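You operate a simulated robot arm through the tools that you are given. There is no shell and no other tool.

You run a simulated robot arm. Do the job below in one go: nothing can be reset, and whatever is moved stays where it is left.

Task
Stack on the upright shaft, bottom up: 31 mm ring, 87 mm core, 42 mm ring, 108 mm core.
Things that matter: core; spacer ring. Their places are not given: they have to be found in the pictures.

Only the result counts: the job must be done as asked and must still hold three seconds after the hand-in. Knocking over, shifting, dropping, spilling or breaking anything else fails it.

Robot
A 7-joint arm with a fingered hand, fixed in place. Base frame: the origin is on the floor under the middle of its stand, x ahead of it, y to its left, z up. Readings come in mm, degrees, newtons and seconds.
It reaches about 1228 mm from its shoulder. Its first joint turns from -115.0 to 115.0 degrees. Payload 5 kg.
The tool frame sits at the grasp point between the pads (the TCP): z along the fingers, y along the line on which they close. The tips reach 32 mm beyond it. The gripper opens to 160 mm; its body begins 89 mm behind the TCP. The gripper is a hand of 4 fingers: y runs from the thumb to the fingers, the wrist lies at [0, 0, -267] in the tool frame, and closing takes about 1.5 s.
Orientation is told as [roll, pitch, yaw] about the base's x, y, z axes, in that order, counted from this pose: with the fingers straight down and closing along the base's y, the tool's x points along the base's -x, its y along +y and its z along -z.

Tools
- The arm moves only by the tool send_rows. Its argument "motion" is a list of rows, each an object of numbers (a shift or turn left out is 0, a gripper value left out holds the last): "wx", "wy", "wz": the turn, a rotation vector about the tool's x, y, z in degrees; "tx", "ty", "tz": the shift along the tool's x, y, z in mm; "fingers": the finger opening in mm, from 0 to 160. In form: [{"wx": .., "wy": .., "wz": .., "tx": .., "ty": .., "tz": .., "fingers": ..}, ...]. A call has 1 to 20 rows; each row shifts and turns the commanded pose from where the row before left it, along the tool's axes as they then stand. Rows are played at 5 a second. More than 50 mm and 8.6 degrees between two rows, or a gripper value outside its range, and nothing of the call is played. Where a pose cannot be reached the arm comes as near as it can. A force on the tool above 40 N (or 10 N above the force at the start of the call, whichever is more), or a blocked arm, ends the call early, and 0.2 s more pass. Each finger travels about 45 mm/s and halts on what it meets, pressing with about 28 N; the grip force reading is that of the motor and also rises with nothing between the fingers. The clock runs only during rows and for 0.2 s after the last one: add rows that do not move to give the fingers time. It gives the time, the measured TCP pose, the force on the tool (base axes), the opening and the grip force at its end, in the units of the frame above (readings bear some noise), with the torque about the TCP (base axes, N m) and any sound that the robot's microphone picked up.
- Cameras (640 x 400 px; columns grow to the right, rows downward): "scene" is fixed at [398.9, -499.4, 1462.2]; the picture's right is [0.88, -0.48, 0.00], its down [-0.18, -0.33, -0.93] and it looks along [0.45, 0.81, -0.38] (base axes); focal length 334 px, centre (320, 200). "wrist" rides on the gripper at [80, -4, -114] in the tool frame; the picture's right is [0.05, 1.00, 0.00], its down [-0.82, 0.04, -0.58] and it looks along [-0.58, 0.03, 0.82] (tool axes); focal length 265 px, centre (320, 200).
- grab_frame(camera): a new picture of that camera. It takes no simulated time.
- lift_body(by): slides the trunk up (or, below 0, down) by that many mm; the arm rides with it, the base frame stays. It gives what a move gives, with no picture.
- hand_shape(shape): the hand has 4 fingers and takes this shape, open, in about a second: jaw (thumb against the fingers, like two jaws); tri (thumb and two fingers); tip (a fingertip pinch); poke (one finger out to press); point (the index stretched); flat (the hand flat); cup (the hand cupped); fist (a fist). The gripper value then closes the fingers along that shape, each until it touches; the sizes above hold for jaw. It gives what a move gives, with no picture.
- locate(camera, pixels): for up to 12 pixels [column, row] of the newest picture of that camera ("zoom" is the newest enlarged one), the place [x, y, z] in the base frame of the surface seen there, good to about 3 mm. It takes no simulated time.
- close_up(camera, box): a new picture of the part [left, top, right, bottom] of that camera's present view, enlarged. It takes no simulated time.
- close_job(): hands the job in; it is judged then, once.

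Unless the task says otherwise, let go and move clear before handing in.

The tools are called as name(argument=value, ...) on one line, values as JSON. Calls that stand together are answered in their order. send_rows: Moves the arm, as the interface text tells. Its arguments: {"type":"object","properties":{"motion":{"type":"array"}},"required":["motion"]} The other tools are called the same way: lift_body (by) moves the trunk up or down; hand_shape (shape) gives the hand a shape; grab_frame (camera) takes a picture; locate (camera, pixels) gives the place of the surface under pixels of a picture; close_up (camera, box) takes an enlarged picture of a part of a camera's view; close_job () hands the job in.

At the start:

```text
clock: 0.0
ee_pos: [636.9, -45.6, 1332.2]
tcp_rot: [0.1, -0.1, 0.0]
ft_force: [-0.1, -0.5, -0.2]
moment: [0.02, 0.03, 0.0]
gripper_width: 160.1
grasp_force: 0.1
shape: jaw
trunk travel left (down, up): [-675.0, 315.0]
```

scene: 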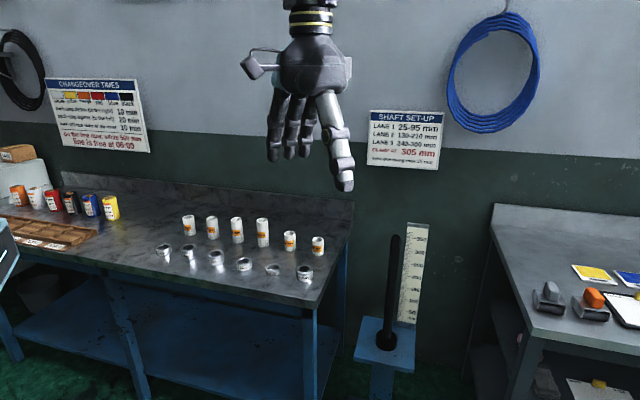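
wrist: 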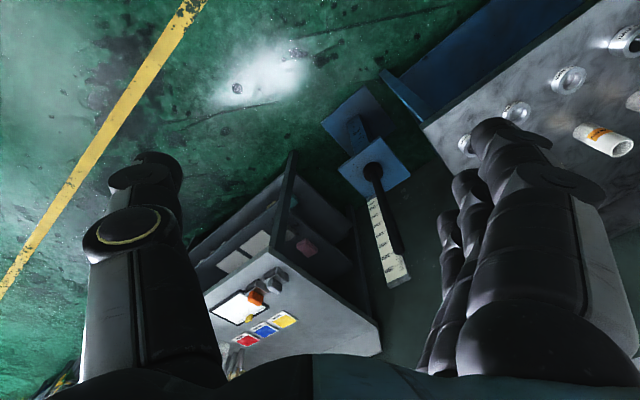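

The scene picture shows six cores (about pixels 188-318, 215-255) and six rings (163-305, 240-285) on the left bench, and an upright shaft at about (390, 290). I'll enlarge those areas to read labels.

close_up(camera="scene", box=[140, 200, 340, 300])

close_up(camera="scene", box=[340, 90, 460, 390])

close_up(camera="scene", box=[150, 205, 240, 270])

close_up(camera="scene", box=[230, 210, 330, 290])

```text
3.20 times, centred on (240, 250) of scene
```

zoom: 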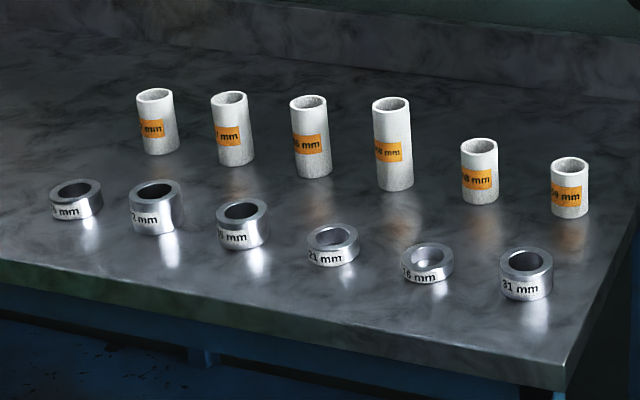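

```text
1.33 times, centred on (400, 240) of scene
```

zoom: 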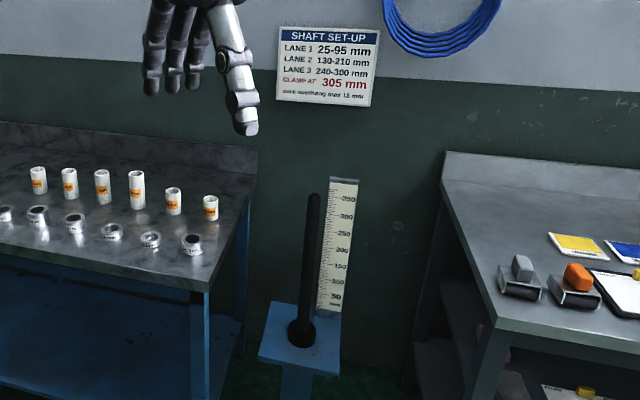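

```text
6.15 times, centred on (195, 238) of scene
```

zoom: 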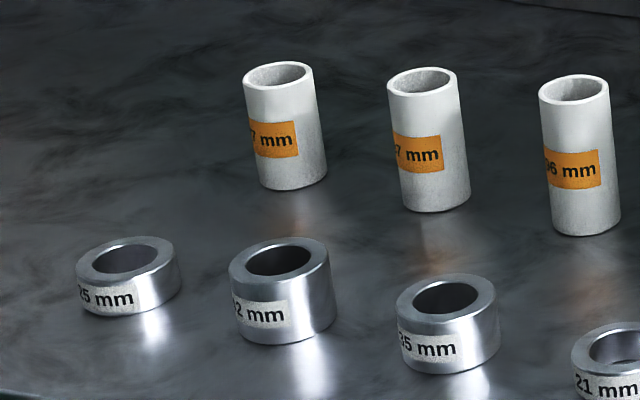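

```text
5.00 times, centred on (280, 250) of scene
```

zoom: 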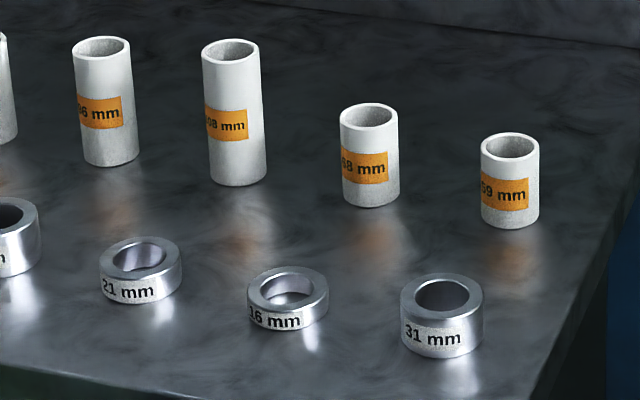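

The rings read 25, 42, 35, 21, 16, 31 mm from left to right and the cores about ?7, ?7, 96, 108, 68, 59 mm. I'll zoom on the two ambiguous cores and on the shaft, and measure places.

close_up(camera="scene", box=[175, 208, 225, 248])

locate(camera="zoom", pixels=[[100, 100], [330, 110], [120, 250], [340, 290], [130, 310], [340, 350]])

close_up(camera="scene", box=[345, 215, 445, 380])

locate(camera="scene", pixels=[[396, 235], [393, 260], [390, 290], [388, 320], [387, 343], [370, 330], [402, 357], [410, 235], [404, 310], [308, 215], [250, 290], [430, 370]])

```text
10.00 times, centred on (200, 228) of scene
```

zoom: 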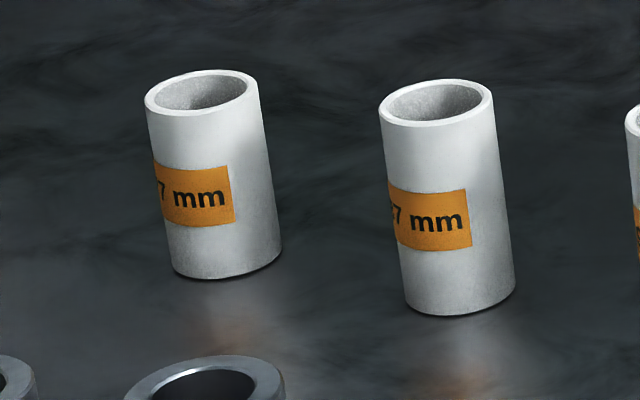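

```text
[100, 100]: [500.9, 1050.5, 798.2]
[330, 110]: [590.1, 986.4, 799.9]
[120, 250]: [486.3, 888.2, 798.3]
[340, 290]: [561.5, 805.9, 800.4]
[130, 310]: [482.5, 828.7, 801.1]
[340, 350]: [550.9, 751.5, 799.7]
```

```text
2.42 times, centred on (395, 298) of scene
```

zoom: 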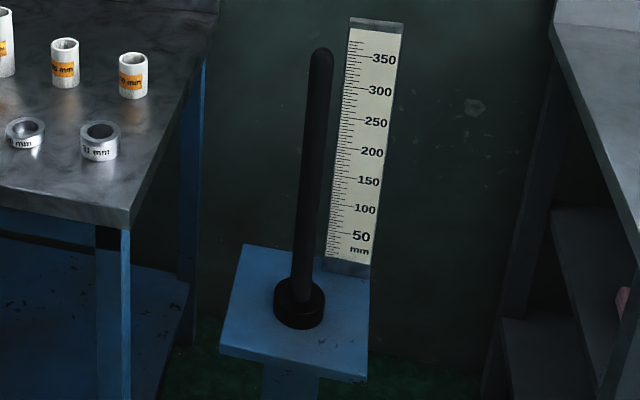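

```text
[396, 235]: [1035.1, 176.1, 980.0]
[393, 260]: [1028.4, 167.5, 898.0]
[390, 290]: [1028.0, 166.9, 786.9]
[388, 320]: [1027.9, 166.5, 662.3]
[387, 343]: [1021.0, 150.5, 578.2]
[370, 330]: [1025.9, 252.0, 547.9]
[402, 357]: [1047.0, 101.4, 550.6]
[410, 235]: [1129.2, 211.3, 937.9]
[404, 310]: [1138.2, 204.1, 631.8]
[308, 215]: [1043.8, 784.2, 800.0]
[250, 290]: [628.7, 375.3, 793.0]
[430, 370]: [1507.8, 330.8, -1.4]
```

Zoom shows core 1 (at 210, 170) shorter than core 2 (at 445, 195), both ending in "7 mm". I'll measure top and bottom edges of each to find their lengths.

close_up(camera="scene", box=[175, 208, 225, 248])

locate(camera="zoom", pixels=[[205, 112], [225, 275], [150, 100], [253, 88], [205, 73], [440, 124], [465, 312], [384, 115], [488, 98], [440, 83], [430, 220], [200, 200]])

close_up(camera="scene", box=[175, 215, 205, 240])

close_up(camera="scene", box=[200, 215, 230, 240])

close_up(camera="scene", box=[255, 215, 285, 240])

close_up(camera="scene", box=[178, 240, 208, 265])

```text
10.00 times, centred on (200, 228) of scene
```

zoom: 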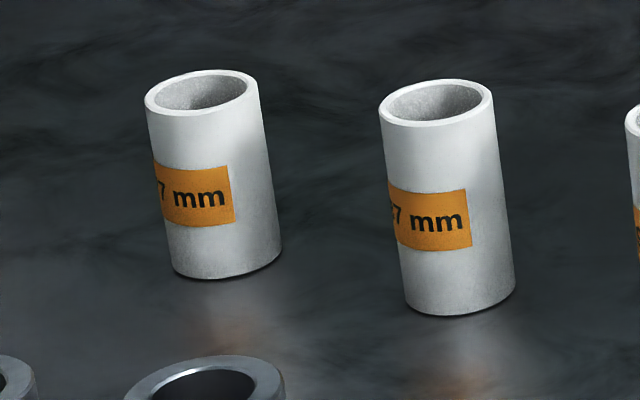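

```text
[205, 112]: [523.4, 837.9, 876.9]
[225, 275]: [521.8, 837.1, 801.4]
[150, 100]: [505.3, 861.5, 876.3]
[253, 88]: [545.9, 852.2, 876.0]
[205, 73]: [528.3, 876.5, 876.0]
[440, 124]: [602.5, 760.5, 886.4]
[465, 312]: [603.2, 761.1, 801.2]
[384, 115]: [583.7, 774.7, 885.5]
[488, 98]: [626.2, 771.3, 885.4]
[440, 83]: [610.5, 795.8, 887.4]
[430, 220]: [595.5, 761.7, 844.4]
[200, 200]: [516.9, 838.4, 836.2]
```

```text
16.00 times, centred on (190, 228) of scene
```

zoom: 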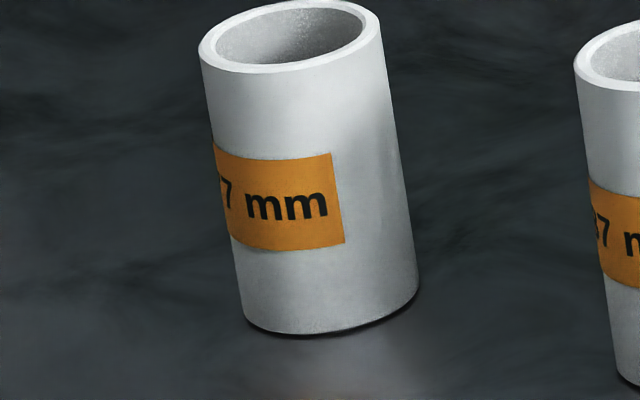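

```text
16.00 times, centred on (215, 228) of scene
```

zoom: 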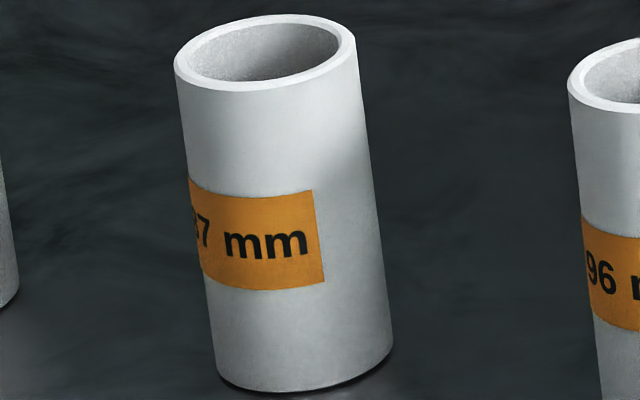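

```text
16.00 times, centred on (270, 228) of scene
```

zoom: 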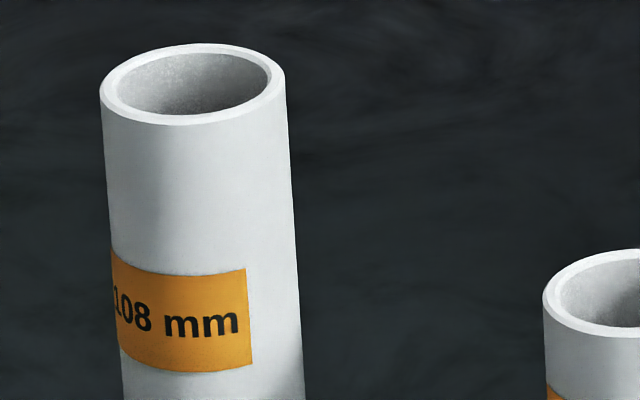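

```text
16.00 times, centred on (193, 252) of scene
```

zoom: 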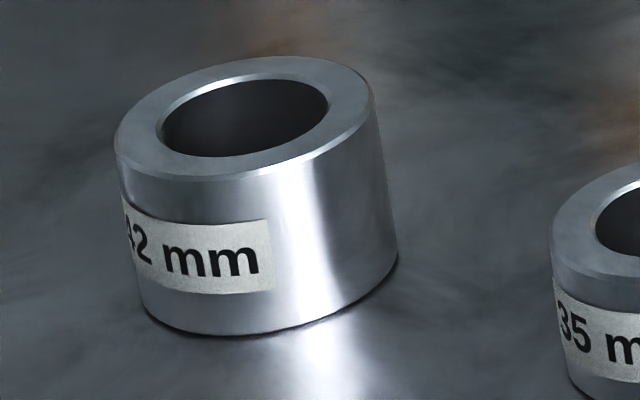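

Core 2 measures 86–87 mm tall at about (605, 778), so it is the 87 mm core; core 1 is 77 mm. Next I measure the 108 mm core and the 42 and 31 mm rings in zoomed pictures.

close_up(camera="scene", box=[245, 210, 285, 250])

locate(camera="zoom", pixels=[[285, 158], [310, 385], [223, 145], [336, 140], [280, 111], [280, 250]])

close_up(camera="scene", box=[178, 240, 208, 265])

locate(camera="zoom", pixels=[[245, 172], [120, 140], [370, 90], [245, 62], [270, 328], [160, 120], [328, 100], [230, 155], [255, 82]])

close_up(camera="scene", box=[290, 258, 320, 288])

```text
10.00 times, centred on (265, 230) of scene
```

zoom: 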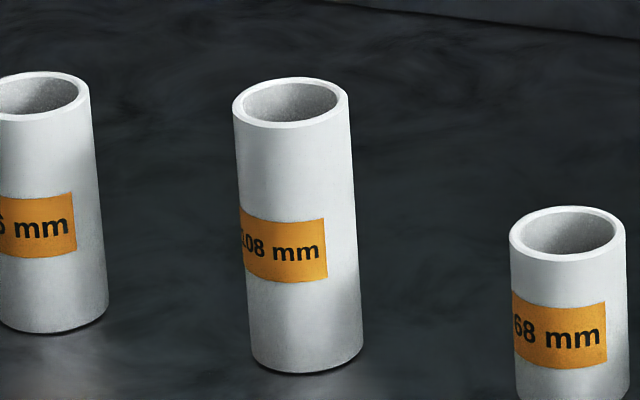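

```text
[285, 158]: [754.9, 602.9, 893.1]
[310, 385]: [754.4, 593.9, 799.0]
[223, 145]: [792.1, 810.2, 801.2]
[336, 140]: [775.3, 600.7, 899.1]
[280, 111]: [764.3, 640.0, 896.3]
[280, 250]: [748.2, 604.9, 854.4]
```

```text
16.00 times, centred on (193, 252) of scene
```

zoom: 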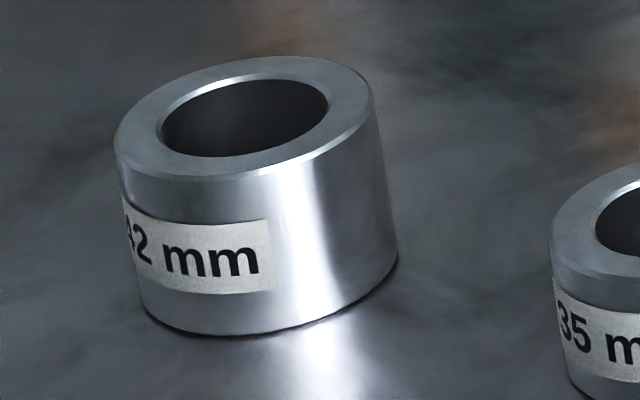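

```text
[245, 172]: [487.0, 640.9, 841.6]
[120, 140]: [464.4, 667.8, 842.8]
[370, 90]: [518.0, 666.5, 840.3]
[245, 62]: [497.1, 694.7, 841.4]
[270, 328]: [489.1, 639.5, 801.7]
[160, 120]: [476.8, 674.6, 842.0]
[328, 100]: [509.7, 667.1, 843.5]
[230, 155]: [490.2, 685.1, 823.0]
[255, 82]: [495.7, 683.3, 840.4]
```

```text
13.33 times, centred on (305, 273) of scene
```

zoom: 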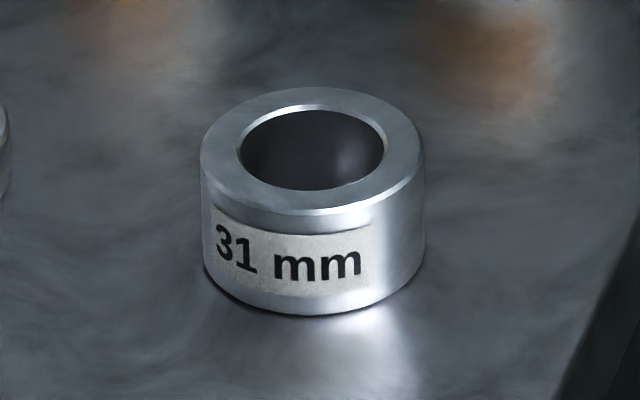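

The 42 mm ring's top is at z≈842, centre about (492, 668), OD about 55 mm. The 31 mm ring is now in the zoom at (313, 200); I'll measure it and the 108 core's rim.

locate(camera="zoom", pixels=[[310, 212], [205, 160], [418, 155], [312, 93], [310, 312], [242, 150], [383, 150], [313, 107], [313, 189]])

close_up(camera="scene", box=[255, 215, 285, 240])

locate(camera="zoom", pixels=[[193, 119], [105, 90], [281, 85], [193, 47], [190, 135], [140, 110], [250, 105]])

close_up(camera="scene", box=[370, 225, 420, 285])

locate(camera="zoom", pixels=[[315, 70], [280, 100], [320, 100], [300, 150], [270, 200], [310, 200], [290, 300], [330, 60]])

close_up(camera="scene", box=[350, 310, 420, 380])

```text
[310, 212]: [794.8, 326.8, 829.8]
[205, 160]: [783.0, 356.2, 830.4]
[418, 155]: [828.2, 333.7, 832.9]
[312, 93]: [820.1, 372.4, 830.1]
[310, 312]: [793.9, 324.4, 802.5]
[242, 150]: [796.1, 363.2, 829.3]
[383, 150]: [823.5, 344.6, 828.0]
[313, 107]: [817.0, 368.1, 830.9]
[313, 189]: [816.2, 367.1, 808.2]
```

```text
16.00 times, centred on (270, 228) of scene
```

zoom: 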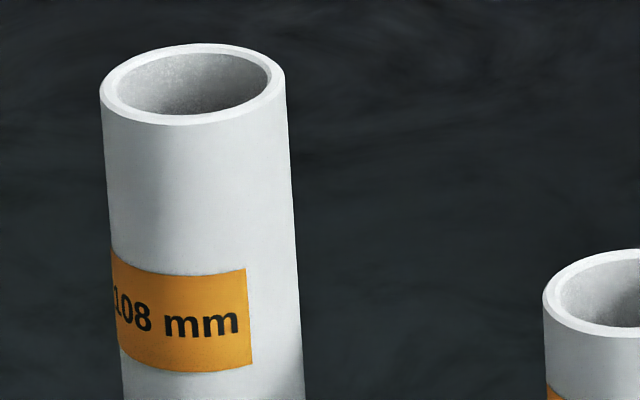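

```text
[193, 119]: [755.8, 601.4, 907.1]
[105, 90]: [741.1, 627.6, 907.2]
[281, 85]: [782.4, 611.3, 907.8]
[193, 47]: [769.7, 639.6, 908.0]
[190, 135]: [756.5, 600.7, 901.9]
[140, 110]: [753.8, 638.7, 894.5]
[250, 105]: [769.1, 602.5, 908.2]
```

```text
6.67 times, centred on (395, 255) of scene
```

zoom: 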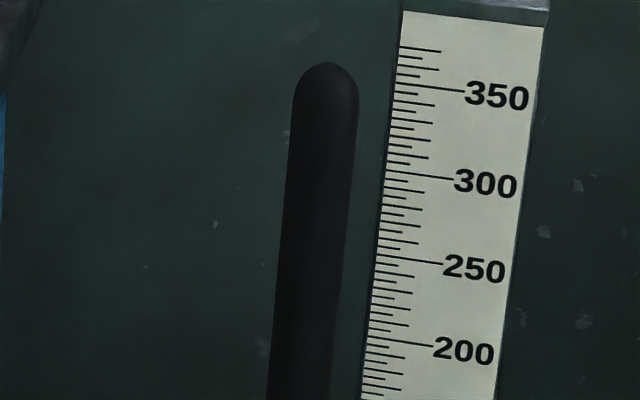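

```text
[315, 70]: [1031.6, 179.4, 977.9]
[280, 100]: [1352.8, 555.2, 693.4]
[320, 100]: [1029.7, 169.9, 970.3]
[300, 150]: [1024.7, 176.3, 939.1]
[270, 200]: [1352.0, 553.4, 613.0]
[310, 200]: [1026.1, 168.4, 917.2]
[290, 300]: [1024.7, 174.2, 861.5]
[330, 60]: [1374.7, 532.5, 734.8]
```

```text
5.71 times, centred on (385, 345) of scene
```

zoom: 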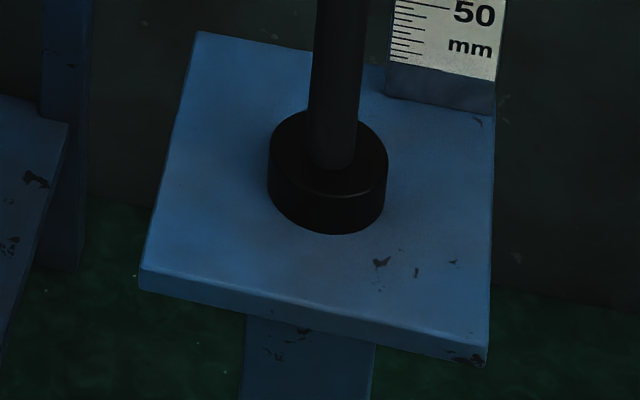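

The 31 mm ring is at about (807, 349) with its top at z≈831, the 108 core at about (762, 620) with its top at z≈908, and the shaft near (1036, 176) from z≈580 to z≈980. I'll look closely at the hand and the shaft surroundings before moving.

close_up(camera="scene", box=[230, 0, 380, 200])

locate(camera="scene", pixels=[[358, 345], [363, 318], [392, 370], [415, 372], [411, 330], [416, 228], [395, 335], [405, 318], [388, 352], [394, 236], [381, 345], [398, 345]])

close_up(camera="scene", box=[360, 100, 450, 180])

close_up(camera="scene", box=[0, 60, 160, 260])

```text
2.00 times, centred on (305, 100) of scene
```

zoom: 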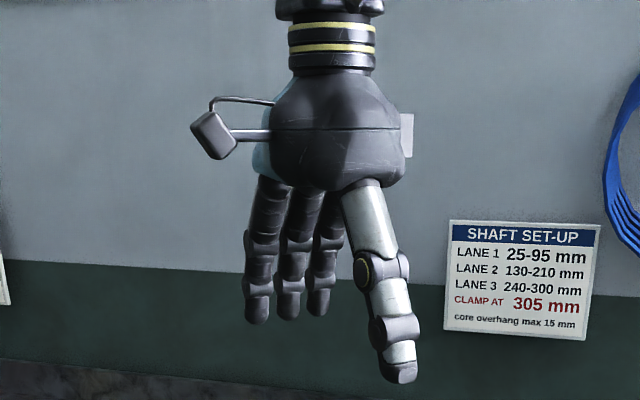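

```text
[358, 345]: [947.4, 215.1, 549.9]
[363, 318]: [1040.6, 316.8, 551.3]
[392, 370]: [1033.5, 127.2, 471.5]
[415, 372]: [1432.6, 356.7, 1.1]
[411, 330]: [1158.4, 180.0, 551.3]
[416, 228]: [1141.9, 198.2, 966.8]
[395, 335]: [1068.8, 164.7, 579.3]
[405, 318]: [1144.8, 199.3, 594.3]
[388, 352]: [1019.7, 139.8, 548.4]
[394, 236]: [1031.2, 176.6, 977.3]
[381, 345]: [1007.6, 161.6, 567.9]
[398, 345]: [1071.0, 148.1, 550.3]
```

```text
5.00 times, centred on (405, 140) of scene
```

zoom: 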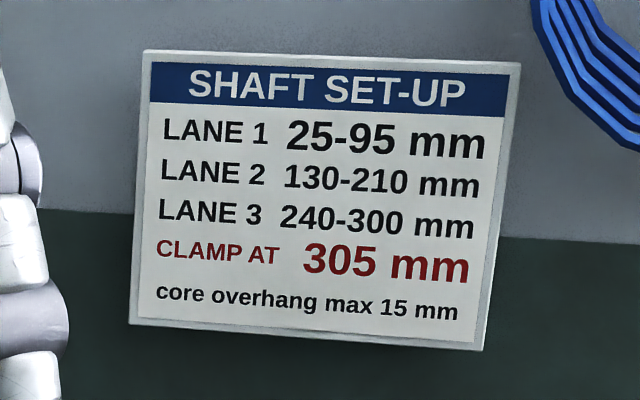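

```text
2.00 times, centred on (80, 160) of scene
```

zoom: 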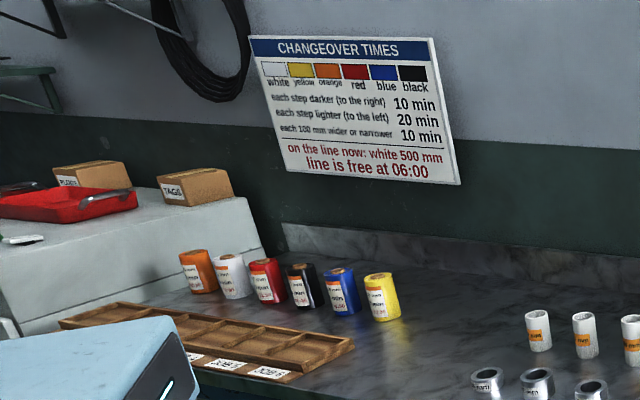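

The hand has a thumb and three fingers, with the camera on the tool's +x side. Nothing lies below the present TCP (637, -46), so I'll lower the trunk 250 mm and then move towards the shaft from above to check reach and see it with the wrist camera.

lift_body(by=-250)

send_rows(motion=[{"tx": -30, "ty": 16}, {"tx": -30, "ty": 16}, {"tx": -30, "ty": 16}, {"tx": -30, "ty": 16}, {"tx": -30, "ty": 16}, {"tx": -30, "ty": 16}, {"tx": -30, "ty": 16}, {"tx": -30, "ty": 16}])

grab_frame(camera="wrist")

grab_frame(camera="scene")

```text
clock: 2.6
ee_pos: [636.9, -46.1, 1081.2]
tcp_rot: [-0.1, 0.0, 0.0]
ft_force: [-0.1, 0.0, -0.4]
moment: [0.03, -0.01, 0.0]
gripper_width: 159.6
grasp_force: 0.0
shape: jaw
trunk travel left (down, up): [-425.0, 565.0]
```

```text
clock: 4.4
ee_pos: [876.3, 83.5, 1080.6]
tcp_rot: [0.0, 0.0, 0.0]
ft_force: [0.4, 0.1, -0.4]
moment: [0.0, 0.0, 0.01]
gripper_width: 160.0
grasp_force: 0.2
shape: jaw
trunk travel left (down, up): [-425.0, 565.0]
```

```text
taken
```

wrist: 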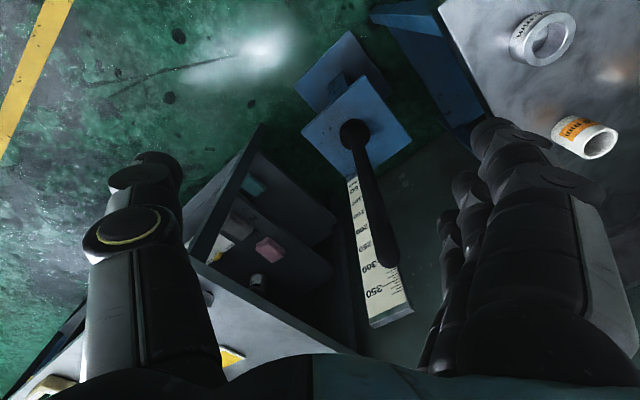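

```text
taken
```

scene: 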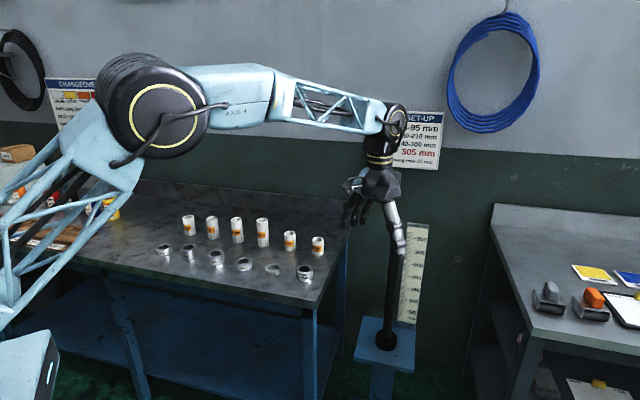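

The arm reached (876, 84, 1081) with the hand straight down; the wrist picture shows the shaft from its foot (355, 132) to its tip (388, 258). I'll measure the shaft with it.

locate(camera="wrist", pixels=[[355, 132], [365, 160], [370, 185], [376, 210], [382, 235], [385, 250], [388, 262], [340, 130], [368, 128], [350, 118], [400, 250], [374, 300]])

close_up(camera="wrist", box=[300, 90, 440, 330])

close_up(camera="scene", box=[330, 150, 430, 260])

```text
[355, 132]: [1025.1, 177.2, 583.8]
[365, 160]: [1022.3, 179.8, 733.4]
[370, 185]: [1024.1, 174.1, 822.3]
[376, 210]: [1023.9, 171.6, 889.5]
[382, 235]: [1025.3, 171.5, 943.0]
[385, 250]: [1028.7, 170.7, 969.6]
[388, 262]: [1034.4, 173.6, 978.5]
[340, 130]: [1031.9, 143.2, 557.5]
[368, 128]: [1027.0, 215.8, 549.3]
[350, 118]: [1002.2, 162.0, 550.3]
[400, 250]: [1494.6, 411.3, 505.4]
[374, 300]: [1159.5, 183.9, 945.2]
```

```text
1.67 times, centred on (370, 210) of wrist
```

zoom: 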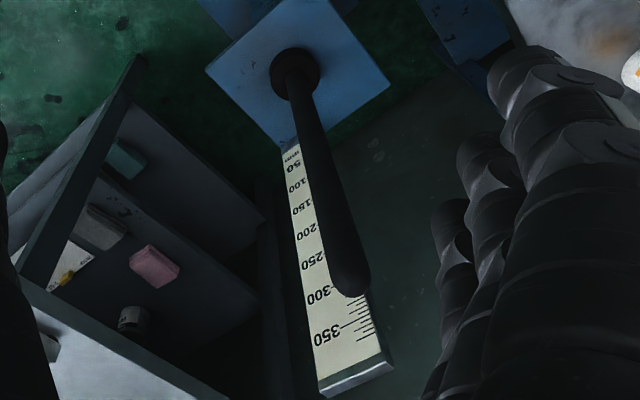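

```text
3.64 times, centred on (380, 205) of scene
```

zoom: 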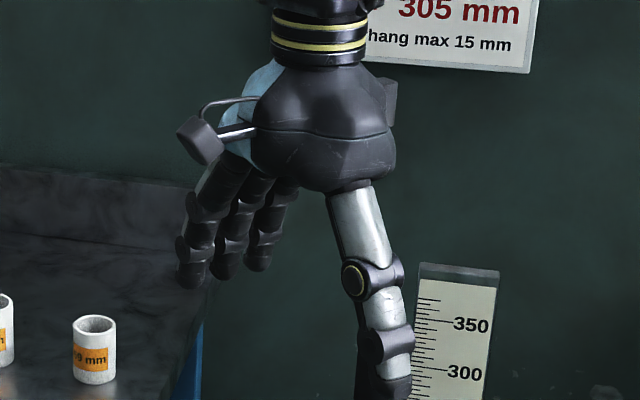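

Shaft surface readings (x≈1024 on the near side, y≈173–177, tip z≈980, flange top z≈583) put the axis near (1038, 175). I'll move straight above it to test the reach with the hand pointing down.

send_rows(motion=[{"tx": -27, "ty": 15}, {"tx": -27, "ty": 15}, {"tx": -27, "ty": 15}, {"tx": -27, "ty": 15}, {"tx": -27, "ty": 15}, {"tx": -27, "ty": 17}, {}])

grab_frame(camera="wrist")

grab_frame(camera="scene")

```text
clock: 6.0
ee_pos: [973.3, 143.3, 1075.0]
tcp_rot: [0.1, 0.0, -0.1]
ft_force: [-0.4, 0.2, -0.5]
moment: [0.0, 0.02, -0.01]
gripper_width: 159.8
grasp_force: 0.0
shape: jaw
out of reach, approached as far as the arm can: row 4, 5, 6
trunk travel left (down, up): [-425.0, 565.0]
```

```text
taken
```

wrist: 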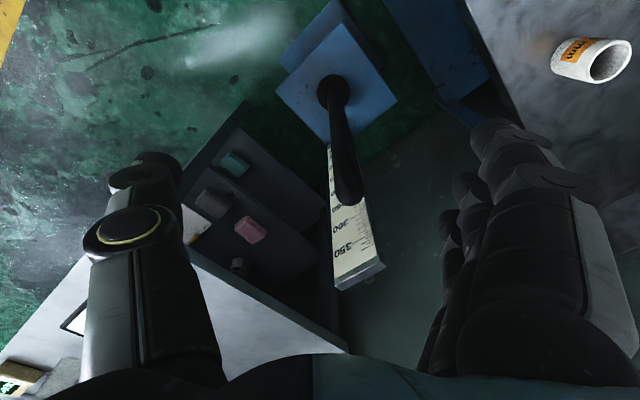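

```text
taken
```

scene: 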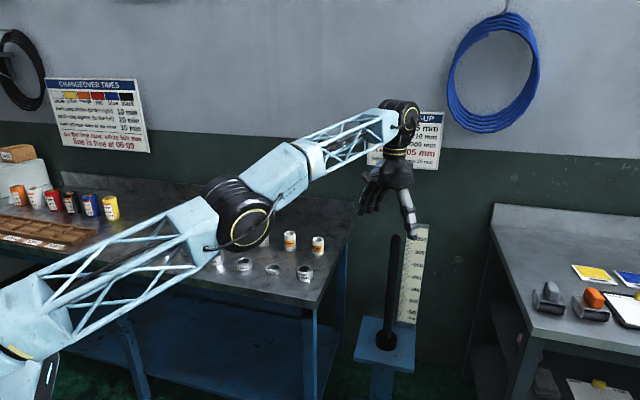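

The hand stopped short at (973, 143) because the arm is fully stretched: the shoulder is too low now. I'll measure the shoulder, elbow and wrist in the scene picture to choose a better trunk height.

locate(camera="scene", pixels=[[40, 300], [20, 350], [100, 270], [190, 220], [232, 205], [255, 225], [290, 165], [350, 140], [400, 115], [398, 150], [395, 170], [10, 300]])

locate(camera="wrist", pixels=[[334, 90], [337, 120], [340, 145], [344, 165], [348, 180], [348, 190], [349, 200], [335, 80], [320, 85], [350, 275], [365, 120], [300, 90]])

```text
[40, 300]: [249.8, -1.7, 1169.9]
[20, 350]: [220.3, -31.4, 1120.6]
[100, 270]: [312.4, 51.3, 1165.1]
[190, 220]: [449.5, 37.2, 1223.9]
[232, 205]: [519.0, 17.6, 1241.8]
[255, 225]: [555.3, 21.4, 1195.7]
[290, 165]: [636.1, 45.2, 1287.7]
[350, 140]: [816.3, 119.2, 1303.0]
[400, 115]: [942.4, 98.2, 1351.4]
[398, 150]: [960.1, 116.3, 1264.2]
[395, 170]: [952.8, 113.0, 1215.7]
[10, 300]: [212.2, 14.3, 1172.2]
```

```text
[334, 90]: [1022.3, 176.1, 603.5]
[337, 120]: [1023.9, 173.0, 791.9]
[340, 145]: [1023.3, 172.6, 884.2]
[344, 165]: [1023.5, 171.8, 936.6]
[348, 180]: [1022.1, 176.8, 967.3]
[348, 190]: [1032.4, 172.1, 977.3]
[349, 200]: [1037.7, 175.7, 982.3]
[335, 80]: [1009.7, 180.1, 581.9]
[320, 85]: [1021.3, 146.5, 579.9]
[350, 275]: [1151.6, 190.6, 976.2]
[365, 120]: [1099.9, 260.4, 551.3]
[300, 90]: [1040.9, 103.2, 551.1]
```

The arm geometry shows that straight down at the shaft is just out of reach, so pieces must be carried with the hand tilted outward. I'll measure the hand's finger layout to plan a tilted grasp.

close_up(camera="scene", box=[340, 150, 440, 250])

locate(camera="zoom", pixels=[[205, 235], [240, 220], [270, 200], [405, 330], [395, 260], [370, 190], [170, 105], [330, 150], [300, 130], [200, 170], [245, 170], [265, 160]])

close_up(camera="wrist", box=[400, 100, 640, 400])

close_up(camera="wrist", box=[60, 130, 260, 400])

```text
4.00 times, centred on (390, 200) of scene
```

zoom: 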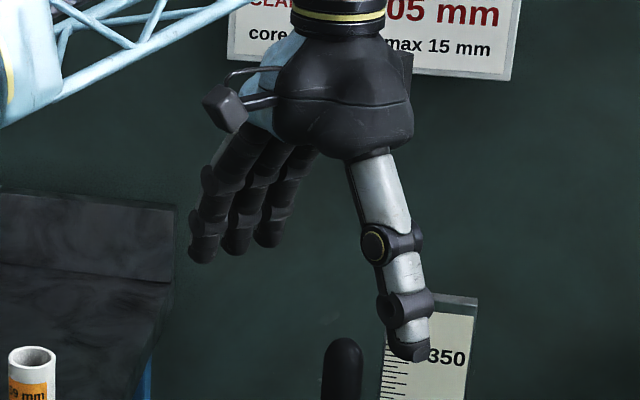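

```text
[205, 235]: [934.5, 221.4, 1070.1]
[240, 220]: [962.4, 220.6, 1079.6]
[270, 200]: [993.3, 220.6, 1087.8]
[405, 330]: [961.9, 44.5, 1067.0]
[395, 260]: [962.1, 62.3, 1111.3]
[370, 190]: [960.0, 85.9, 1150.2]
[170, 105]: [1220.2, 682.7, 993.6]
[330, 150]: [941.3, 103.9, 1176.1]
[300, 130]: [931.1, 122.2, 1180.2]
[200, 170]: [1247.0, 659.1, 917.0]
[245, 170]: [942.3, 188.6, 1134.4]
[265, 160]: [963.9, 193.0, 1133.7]
```

```text
1.33 times, centred on (520, 250) of wrist
```

zoom: 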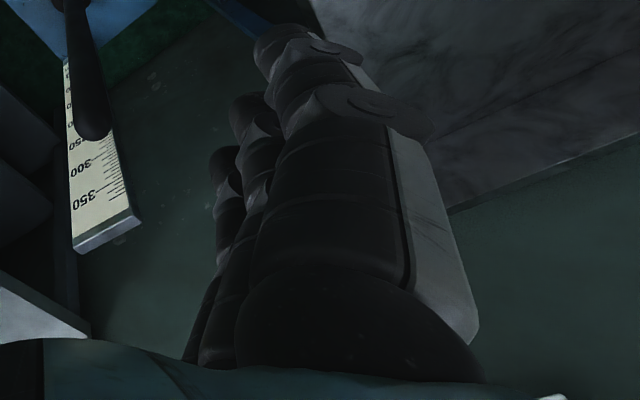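

```text
1.48 times, centred on (160, 265) of wrist
```

zoom: 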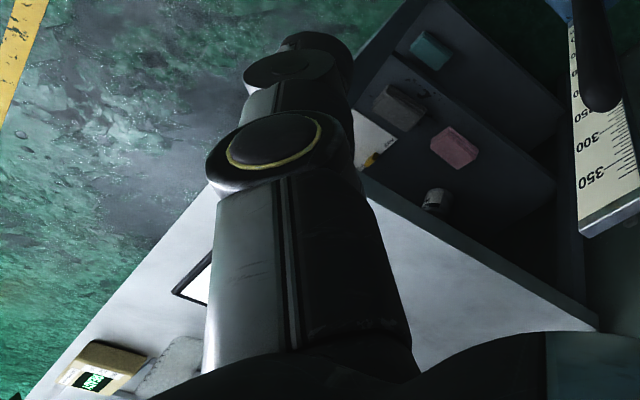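

Finger surfaces sit about 30 mm apart along tool x (at +30, 0, -30) with the thumb opposite the middle one. The hand is clear of everything here, so I'll look at how the "tip" and "tri" shapes look before choosing a grasp.

hand_shape(shape="tip")

close_up(camera="scene", box=[340, 150, 440, 250])

grab_frame(camera="wrist")

hand_shape(shape="tri")

close_up(camera="scene", box=[340, 150, 440, 250])

grab_frame(camera="wrist")

```text
clock: 6.9
ee_pos: [973.0, 142.4, 1074.0]
tcp_rot: [0.0, 0.0, 0.0]
ft_force: [0.0, -0.6, 0.2]
moment: [0.0, -0.03, 0.01]
gripper_width: 159.9
grasp_force: 0.0
shape: tip
trunk travel left (down, up): [-425.0, 565.0]
```

```text
4.00 times, centred on (390, 200) of scene
```

zoom: 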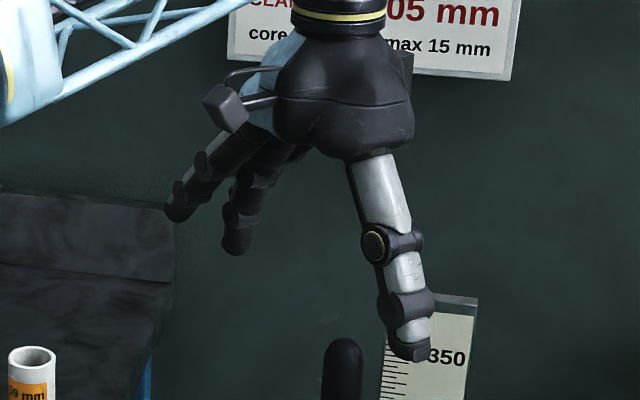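

```text
taken
```

wrist: 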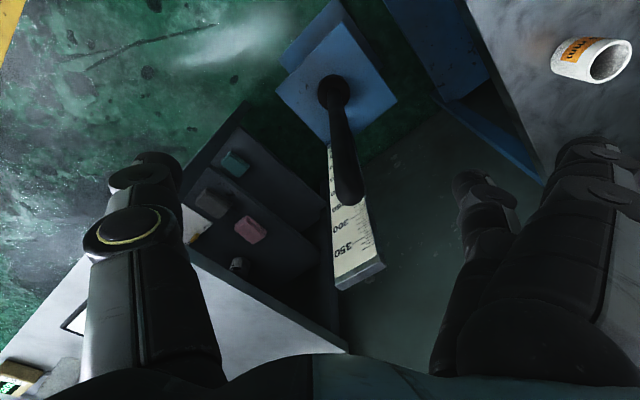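

```text
clock: 7.8
ee_pos: [975.0, 142.6, 1075.3]
tcp_rot: [0.1, 0.1, 0.0]
ft_force: [-0.2, 0.2, -0.5]
moment: [-0.01, -0.01, 0.0]
gripper_width: 159.6
grasp_force: 0.0
shape: tri
trunk travel left (down, up): [-425.0, 565.0]
```

```text
4.00 times, centred on (390, 200) of scene
```

zoom: 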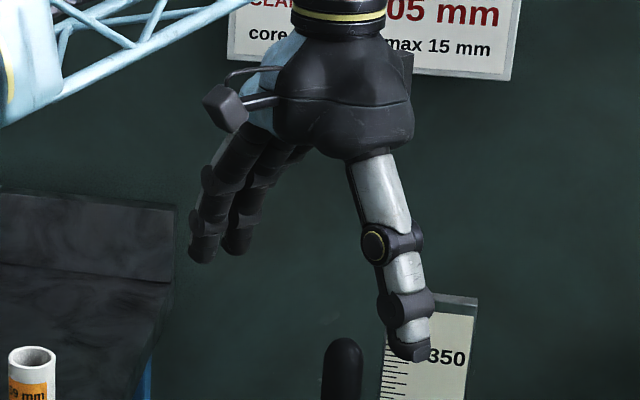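

```text
taken
```

wrist: 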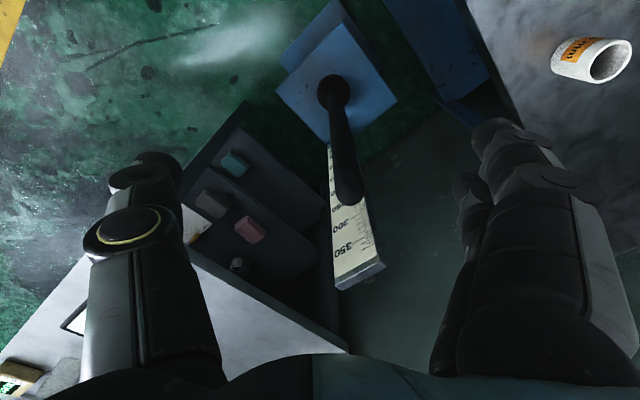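

In "tip" the thumb and middle finger pinch while the outer fingers splay out of the way; that suits a tilted grasp that leaves the shaft a free path. I'll go back to "tip" and measure the splayed finger positions.

hand_shape(shape="tip")

close_up(camera="scene", box=[340, 150, 440, 250])

locate(camera="zoom", pixels=[[175, 212], [180, 190], [200, 165], [225, 150], [235, 245], [240, 210], [407, 350], [220, 105], [180, 205], [410, 345], [290, 155]])

send_rows(motion=[{"fingers": 100}, {}, {}, {}, {"fingers": 55}, {}, {}, {}, {}])

close_up(camera="scene", box=[340, 150, 440, 250])

grab_frame(camera="wrist")

```text
clock: 8.7
ee_pos: [974.6, 143.6, 1074.0]
tcp_rot: [0.1, 0.0, 0.1]
ft_force: [-0.2, 0.4, -0.2]
moment: [0.0, 0.0, -0.03]
gripper_width: 159.9
grasp_force: 0.1
shape: tip
trunk travel left (down, up): [-425.0, 565.0]
```

```text
4.00 times, centred on (390, 200) of scene
```

zoom: 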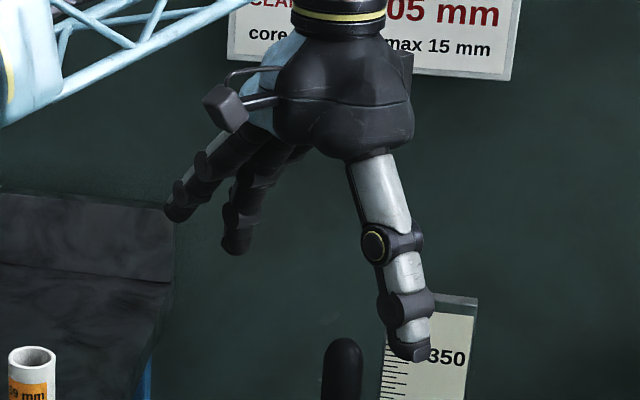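

```text
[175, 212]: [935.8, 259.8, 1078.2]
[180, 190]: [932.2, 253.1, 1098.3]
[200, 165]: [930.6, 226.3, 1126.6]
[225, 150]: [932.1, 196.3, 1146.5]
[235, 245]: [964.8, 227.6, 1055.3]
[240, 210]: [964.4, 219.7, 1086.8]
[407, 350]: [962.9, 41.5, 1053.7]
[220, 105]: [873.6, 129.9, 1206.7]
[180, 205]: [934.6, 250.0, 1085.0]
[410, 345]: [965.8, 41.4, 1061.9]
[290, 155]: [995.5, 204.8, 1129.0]
```

```text
clock: 10.7
ee_pos: [972.9, 142.3, 1075.6]
tcp_rot: [0.1, 0.0, -0.2]
ft_force: [0.7, 0.5, -1.2]
moment: [-0.01, -0.01, 0.0]
gripper_width: 55.5
grasp_force: 0.1
shape: tip
trunk travel left (down, up): [-425.0, 565.0]
```

```text
4.00 times, centred on (390, 200) of scene
```

zoom: 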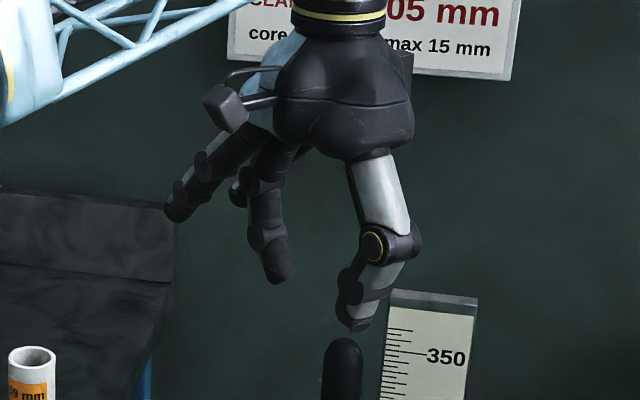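

```text
taken
```

wrist: 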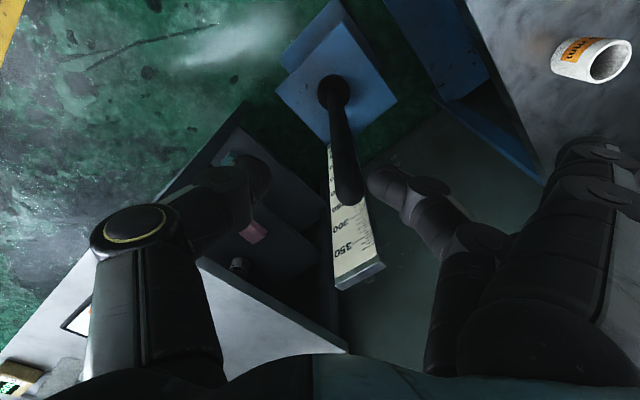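

At 55 mm opening the thumb and middle finger bend at the middle joints, tips at about (355, 328) and (278, 280) in the zoom, while the splayed finger tip stays at tool (30, 115, ~0). I'll measure the closed tip positions.

close_up(camera="scene", box=[365, 185, 425, 245])

locate(camera="zoom", pixels=[[260, 340], [250, 300], [295, 260], [310, 180], [75, 230], [60, 180], [40, 130], [270, 330], [265, 250], [90, 240]])

close_up(camera="wrist", box=[180, 130, 460, 305])

locate(camera="zoom", pixels=[[180, 100], [190, 130], [120, 130], [430, 100], [450, 120], [500, 130], [560, 200], [340, 60], [360, 110], [370, 150], [390, 185]])

```text
6.67 times, centred on (395, 215) of scene
```

zoom: 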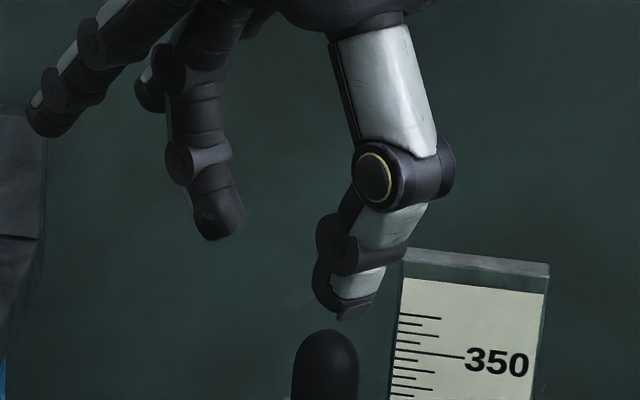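

```text
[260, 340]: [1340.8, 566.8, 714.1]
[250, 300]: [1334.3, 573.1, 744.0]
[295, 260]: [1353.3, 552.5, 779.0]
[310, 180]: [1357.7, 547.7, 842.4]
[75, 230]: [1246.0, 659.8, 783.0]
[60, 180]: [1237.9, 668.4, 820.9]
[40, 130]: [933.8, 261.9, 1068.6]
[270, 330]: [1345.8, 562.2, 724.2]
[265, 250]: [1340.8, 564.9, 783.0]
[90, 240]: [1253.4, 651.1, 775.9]
```

```text
2.29 times, centred on (320, 218) of wrist
```

zoom: 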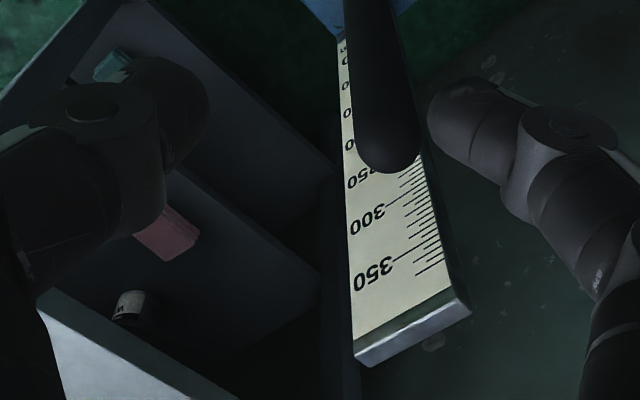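

```text
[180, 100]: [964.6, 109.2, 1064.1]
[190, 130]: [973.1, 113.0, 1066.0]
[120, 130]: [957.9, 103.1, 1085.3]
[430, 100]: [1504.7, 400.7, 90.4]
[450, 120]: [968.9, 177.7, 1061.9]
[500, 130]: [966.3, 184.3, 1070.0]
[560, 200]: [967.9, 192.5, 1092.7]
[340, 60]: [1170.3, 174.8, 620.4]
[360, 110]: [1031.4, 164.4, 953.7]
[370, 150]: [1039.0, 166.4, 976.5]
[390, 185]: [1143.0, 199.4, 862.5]
```

The closed pinch meets at about TCP height and 10–20 mm below it, as needed. I'll retreat to above the 31 mm ring, open to 100 mm, yaw to -20° and tilt the fingers outward by 40°.

send_rows(motion=[{"tx": 29, "ty": 28, "fingers": 100}, {"tx": 29, "ty": 28}, {"tx": 29, "ty": 28}, {"tx": 29, "ty": 28}, {"tx": 29, "ty": 28}, {"tx": 29, "ty": 28}, {"tx": 29, "ty": 28}, {"wz": 7}, {"wz": 7}, {"wz": 6}, {"wy": -8}, {"wy": -8}, {"wy": -8}, {"wy": -8}, {"wy": -8}, {}])

grab_frame(camera="wrist")

grab_frame(camera="scene")

```text
clock: 14.1
ee_pos: [994.0, 433.5, 1154.8]
tcp_rot: [-0.1, -40.0, -20.1]
ft_force: [-0.9, -0.6, -0.6]
moment: [0.0, 0.01, -0.03]
gripper_width: 99.6
grasp_force: 0.0
shape: tip
out of reach, approached as far as the arm can: row 1, 2, 3, 4, 5, 6, 7, 11, 12, 13, 14, 15
trunk travel left (down, up): [-425.0, 565.0]
```

```text
taken
```

wrist: 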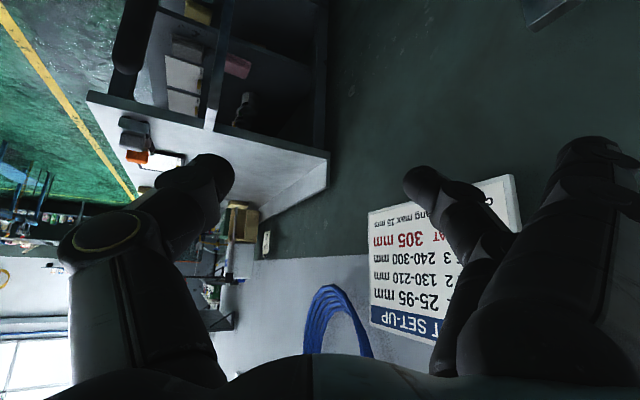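

```text
taken
```

scene: 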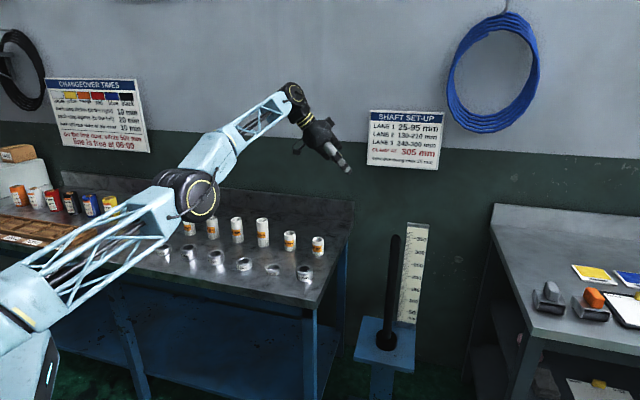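

The reading (994, 433, 1155) is far from the commanded pose, and the arm is still stretched straight. I'll send idle rows to see whether it catches up.

send_rows(motion=[{}, {}, {}, {}, {}])

```text
clock: 15.3
ee_pos: [994.4, 433.3, 1156.1]
tcp_rot: [-0.2, -40.0, -19.9]
ft_force: [-0.5, 0.4, -0.2]
moment: [-0.01, -0.01, 0.01]
gripper_width: 99.7
grasp_force: 0.1
shape: tip
trunk travel left (down, up): [-425.0, 565.0]
```

The arm seems stuck at its fully stretched pose, since the solver can't retract from the singularity with sideways moves. I'll command a move straight inward along the arm line and see if the elbow bends.

send_rows(motion=[{"tx": 26, "ty": -29, "tz": -6}, {"tx": 26, "ty": -29, "tz": -6}, {"tx": 26, "ty": -29, "tz": -6}, {}])

grab_frame(camera="scene")

```text
clock: 16.3
ee_pos: [993.4, 433.7, 1154.5]
tcp_rot: [-0.2, -39.9, -20.1]
ft_force: [0.0, 0.3, 0.3]
moment: [0.01, 0.01, 0.0]
gripper_width: 99.7
grasp_force: 0.0
shape: tip
out of reach, approached as far as the arm can: row 1, 2, 3
trunk travel left (down, up): [-425.0, 565.0]
```

```text
taken
```

scene: 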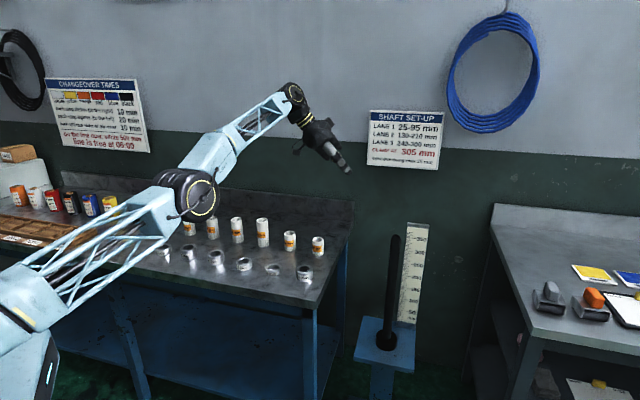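

There was no movement at all, so perhaps bending from fully straight needs too big an elbow change per row. I'll try very small inward steps.

send_rows(motion=[{"tx": 0.6, "ty": -0.7, "tz": -0.1}, {"tx": 0.6, "ty": -0.7, "tz": -0.1}, {"tx": 1, "ty": -1.1, "tz": -0.2}, {"tx": 1, "ty": -1.1, "tz": -0.2}, {"tx": 1.3, "ty": -1.5, "tz": -0.3}, {"tx": 1.3, "ty": -1.5, "tz": -0.3}, {"tx": 2, "ty": -2.2, "tz": -0.4}, {"tx": 2, "ty": -2.2, "tz": -0.4}, {"tx": 2.6, "ty": -2.9, "tz": -0.6}, {"tx": 2.6, "ty": -2.9, "tz": -0.6}])

```text
clock: 18.5
ee_pos: [991.3, 437.4, 1156.5]
tcp_rot: [-0.1, -39.9, -19.9]
ft_force: [-0.7, 0.5, -0.1]
moment: [0.01, 0.01, -0.01]
gripper_width: 99.6
grasp_force: 0.0
shape: tip
out of reach, approached as far as the arm can: row 4, 6, 7, 8, 9, 10
trunk travel left (down, up): [-425.0, 565.0]
```

It moved only slightly, (-2, +4, +1). I'll measure the arm's links to see its actual shape.

locate(camera="scene", pixels=[[15, 280], [40, 300], [100, 250], [150, 215], [180, 185], [200, 195], [215, 155], [250, 120], [290, 95], [300, 110], [315, 135], [345, 165]])

close_up(camera="scene", box=[0, 60, 360, 400])

```text
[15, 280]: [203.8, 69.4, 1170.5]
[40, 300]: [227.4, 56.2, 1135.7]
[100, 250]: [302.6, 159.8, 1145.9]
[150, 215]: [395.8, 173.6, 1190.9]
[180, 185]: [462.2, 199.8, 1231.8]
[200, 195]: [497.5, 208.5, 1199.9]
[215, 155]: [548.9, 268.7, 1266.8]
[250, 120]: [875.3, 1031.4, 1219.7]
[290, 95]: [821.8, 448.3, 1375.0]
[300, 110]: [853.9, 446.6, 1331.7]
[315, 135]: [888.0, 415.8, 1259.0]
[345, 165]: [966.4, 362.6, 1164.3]
```

```text
1.18 times, centred on (180, 230) of scene
```

zoom: 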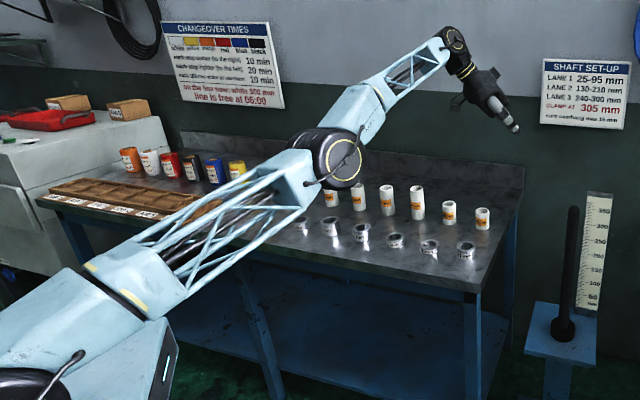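

The arm line is exactly straight, so inward commands give no elbow motion; a downward move of the wrist should make the elbow flex again. There is free space below (TCP z 1156, bench items top out at 908), so I'll move down 60–80 mm.

send_rows(motion=[{"tx": 12.9, "tz": 15.3}, {"tx": 12.9, "tz": 15.3}, {"tx": 12.9, "tz": 15.3}, {}])

```text
clock: 19.5
ee_pos: [1004.9, 445.8, 1098.3]
tcp_rot: [-0.2, -39.9, -20.0]
ft_force: [-0.3, 0.5, -0.9]
moment: [-0.02, 0.0, -0.01]
gripper_width: 99.5
grasp_force: 0.1
shape: tip
out of reach, approached as far as the arm can: row 1, 2, 3
trunk travel left (down, up): [-425.0, 565.0]
```

It slid down along the stretched sphere to (1005, 446, 1098) without bending. I'll try the opposite: up and inward together, which is also free space.

send_rows(motion=[{"tx": -10, "tz": -15.3}, {"tx": -8, "ty": -8, "tz": -17}, {"tx": -8, "ty": -8, "tz": -17}, {}])

grab_frame(camera="scene")

```text
clock: 20.5
ee_pos: [991.3, 436.5, 1155.2]
tcp_rot: [-0.2, -39.9, -20.0]
ft_force: [-0.3, -0.3, 0.5]
moment: [0.01, -0.01, 0.04]
gripper_width: 99.6
grasp_force: 0.0
shape: tip
out of reach, approached as far as the arm can: row 3
trunk travel left (down, up): [-425.0, 565.0]
```

```text
taken
```

scene: 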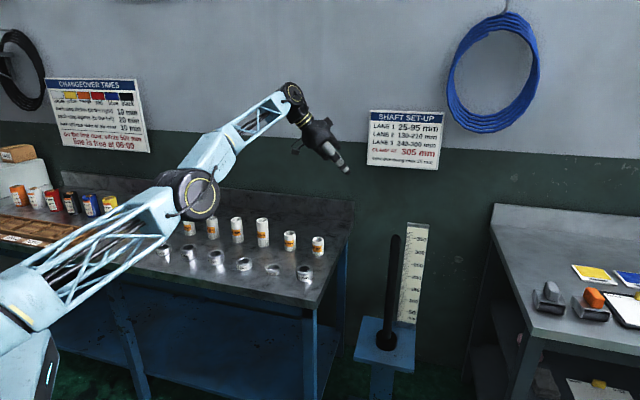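

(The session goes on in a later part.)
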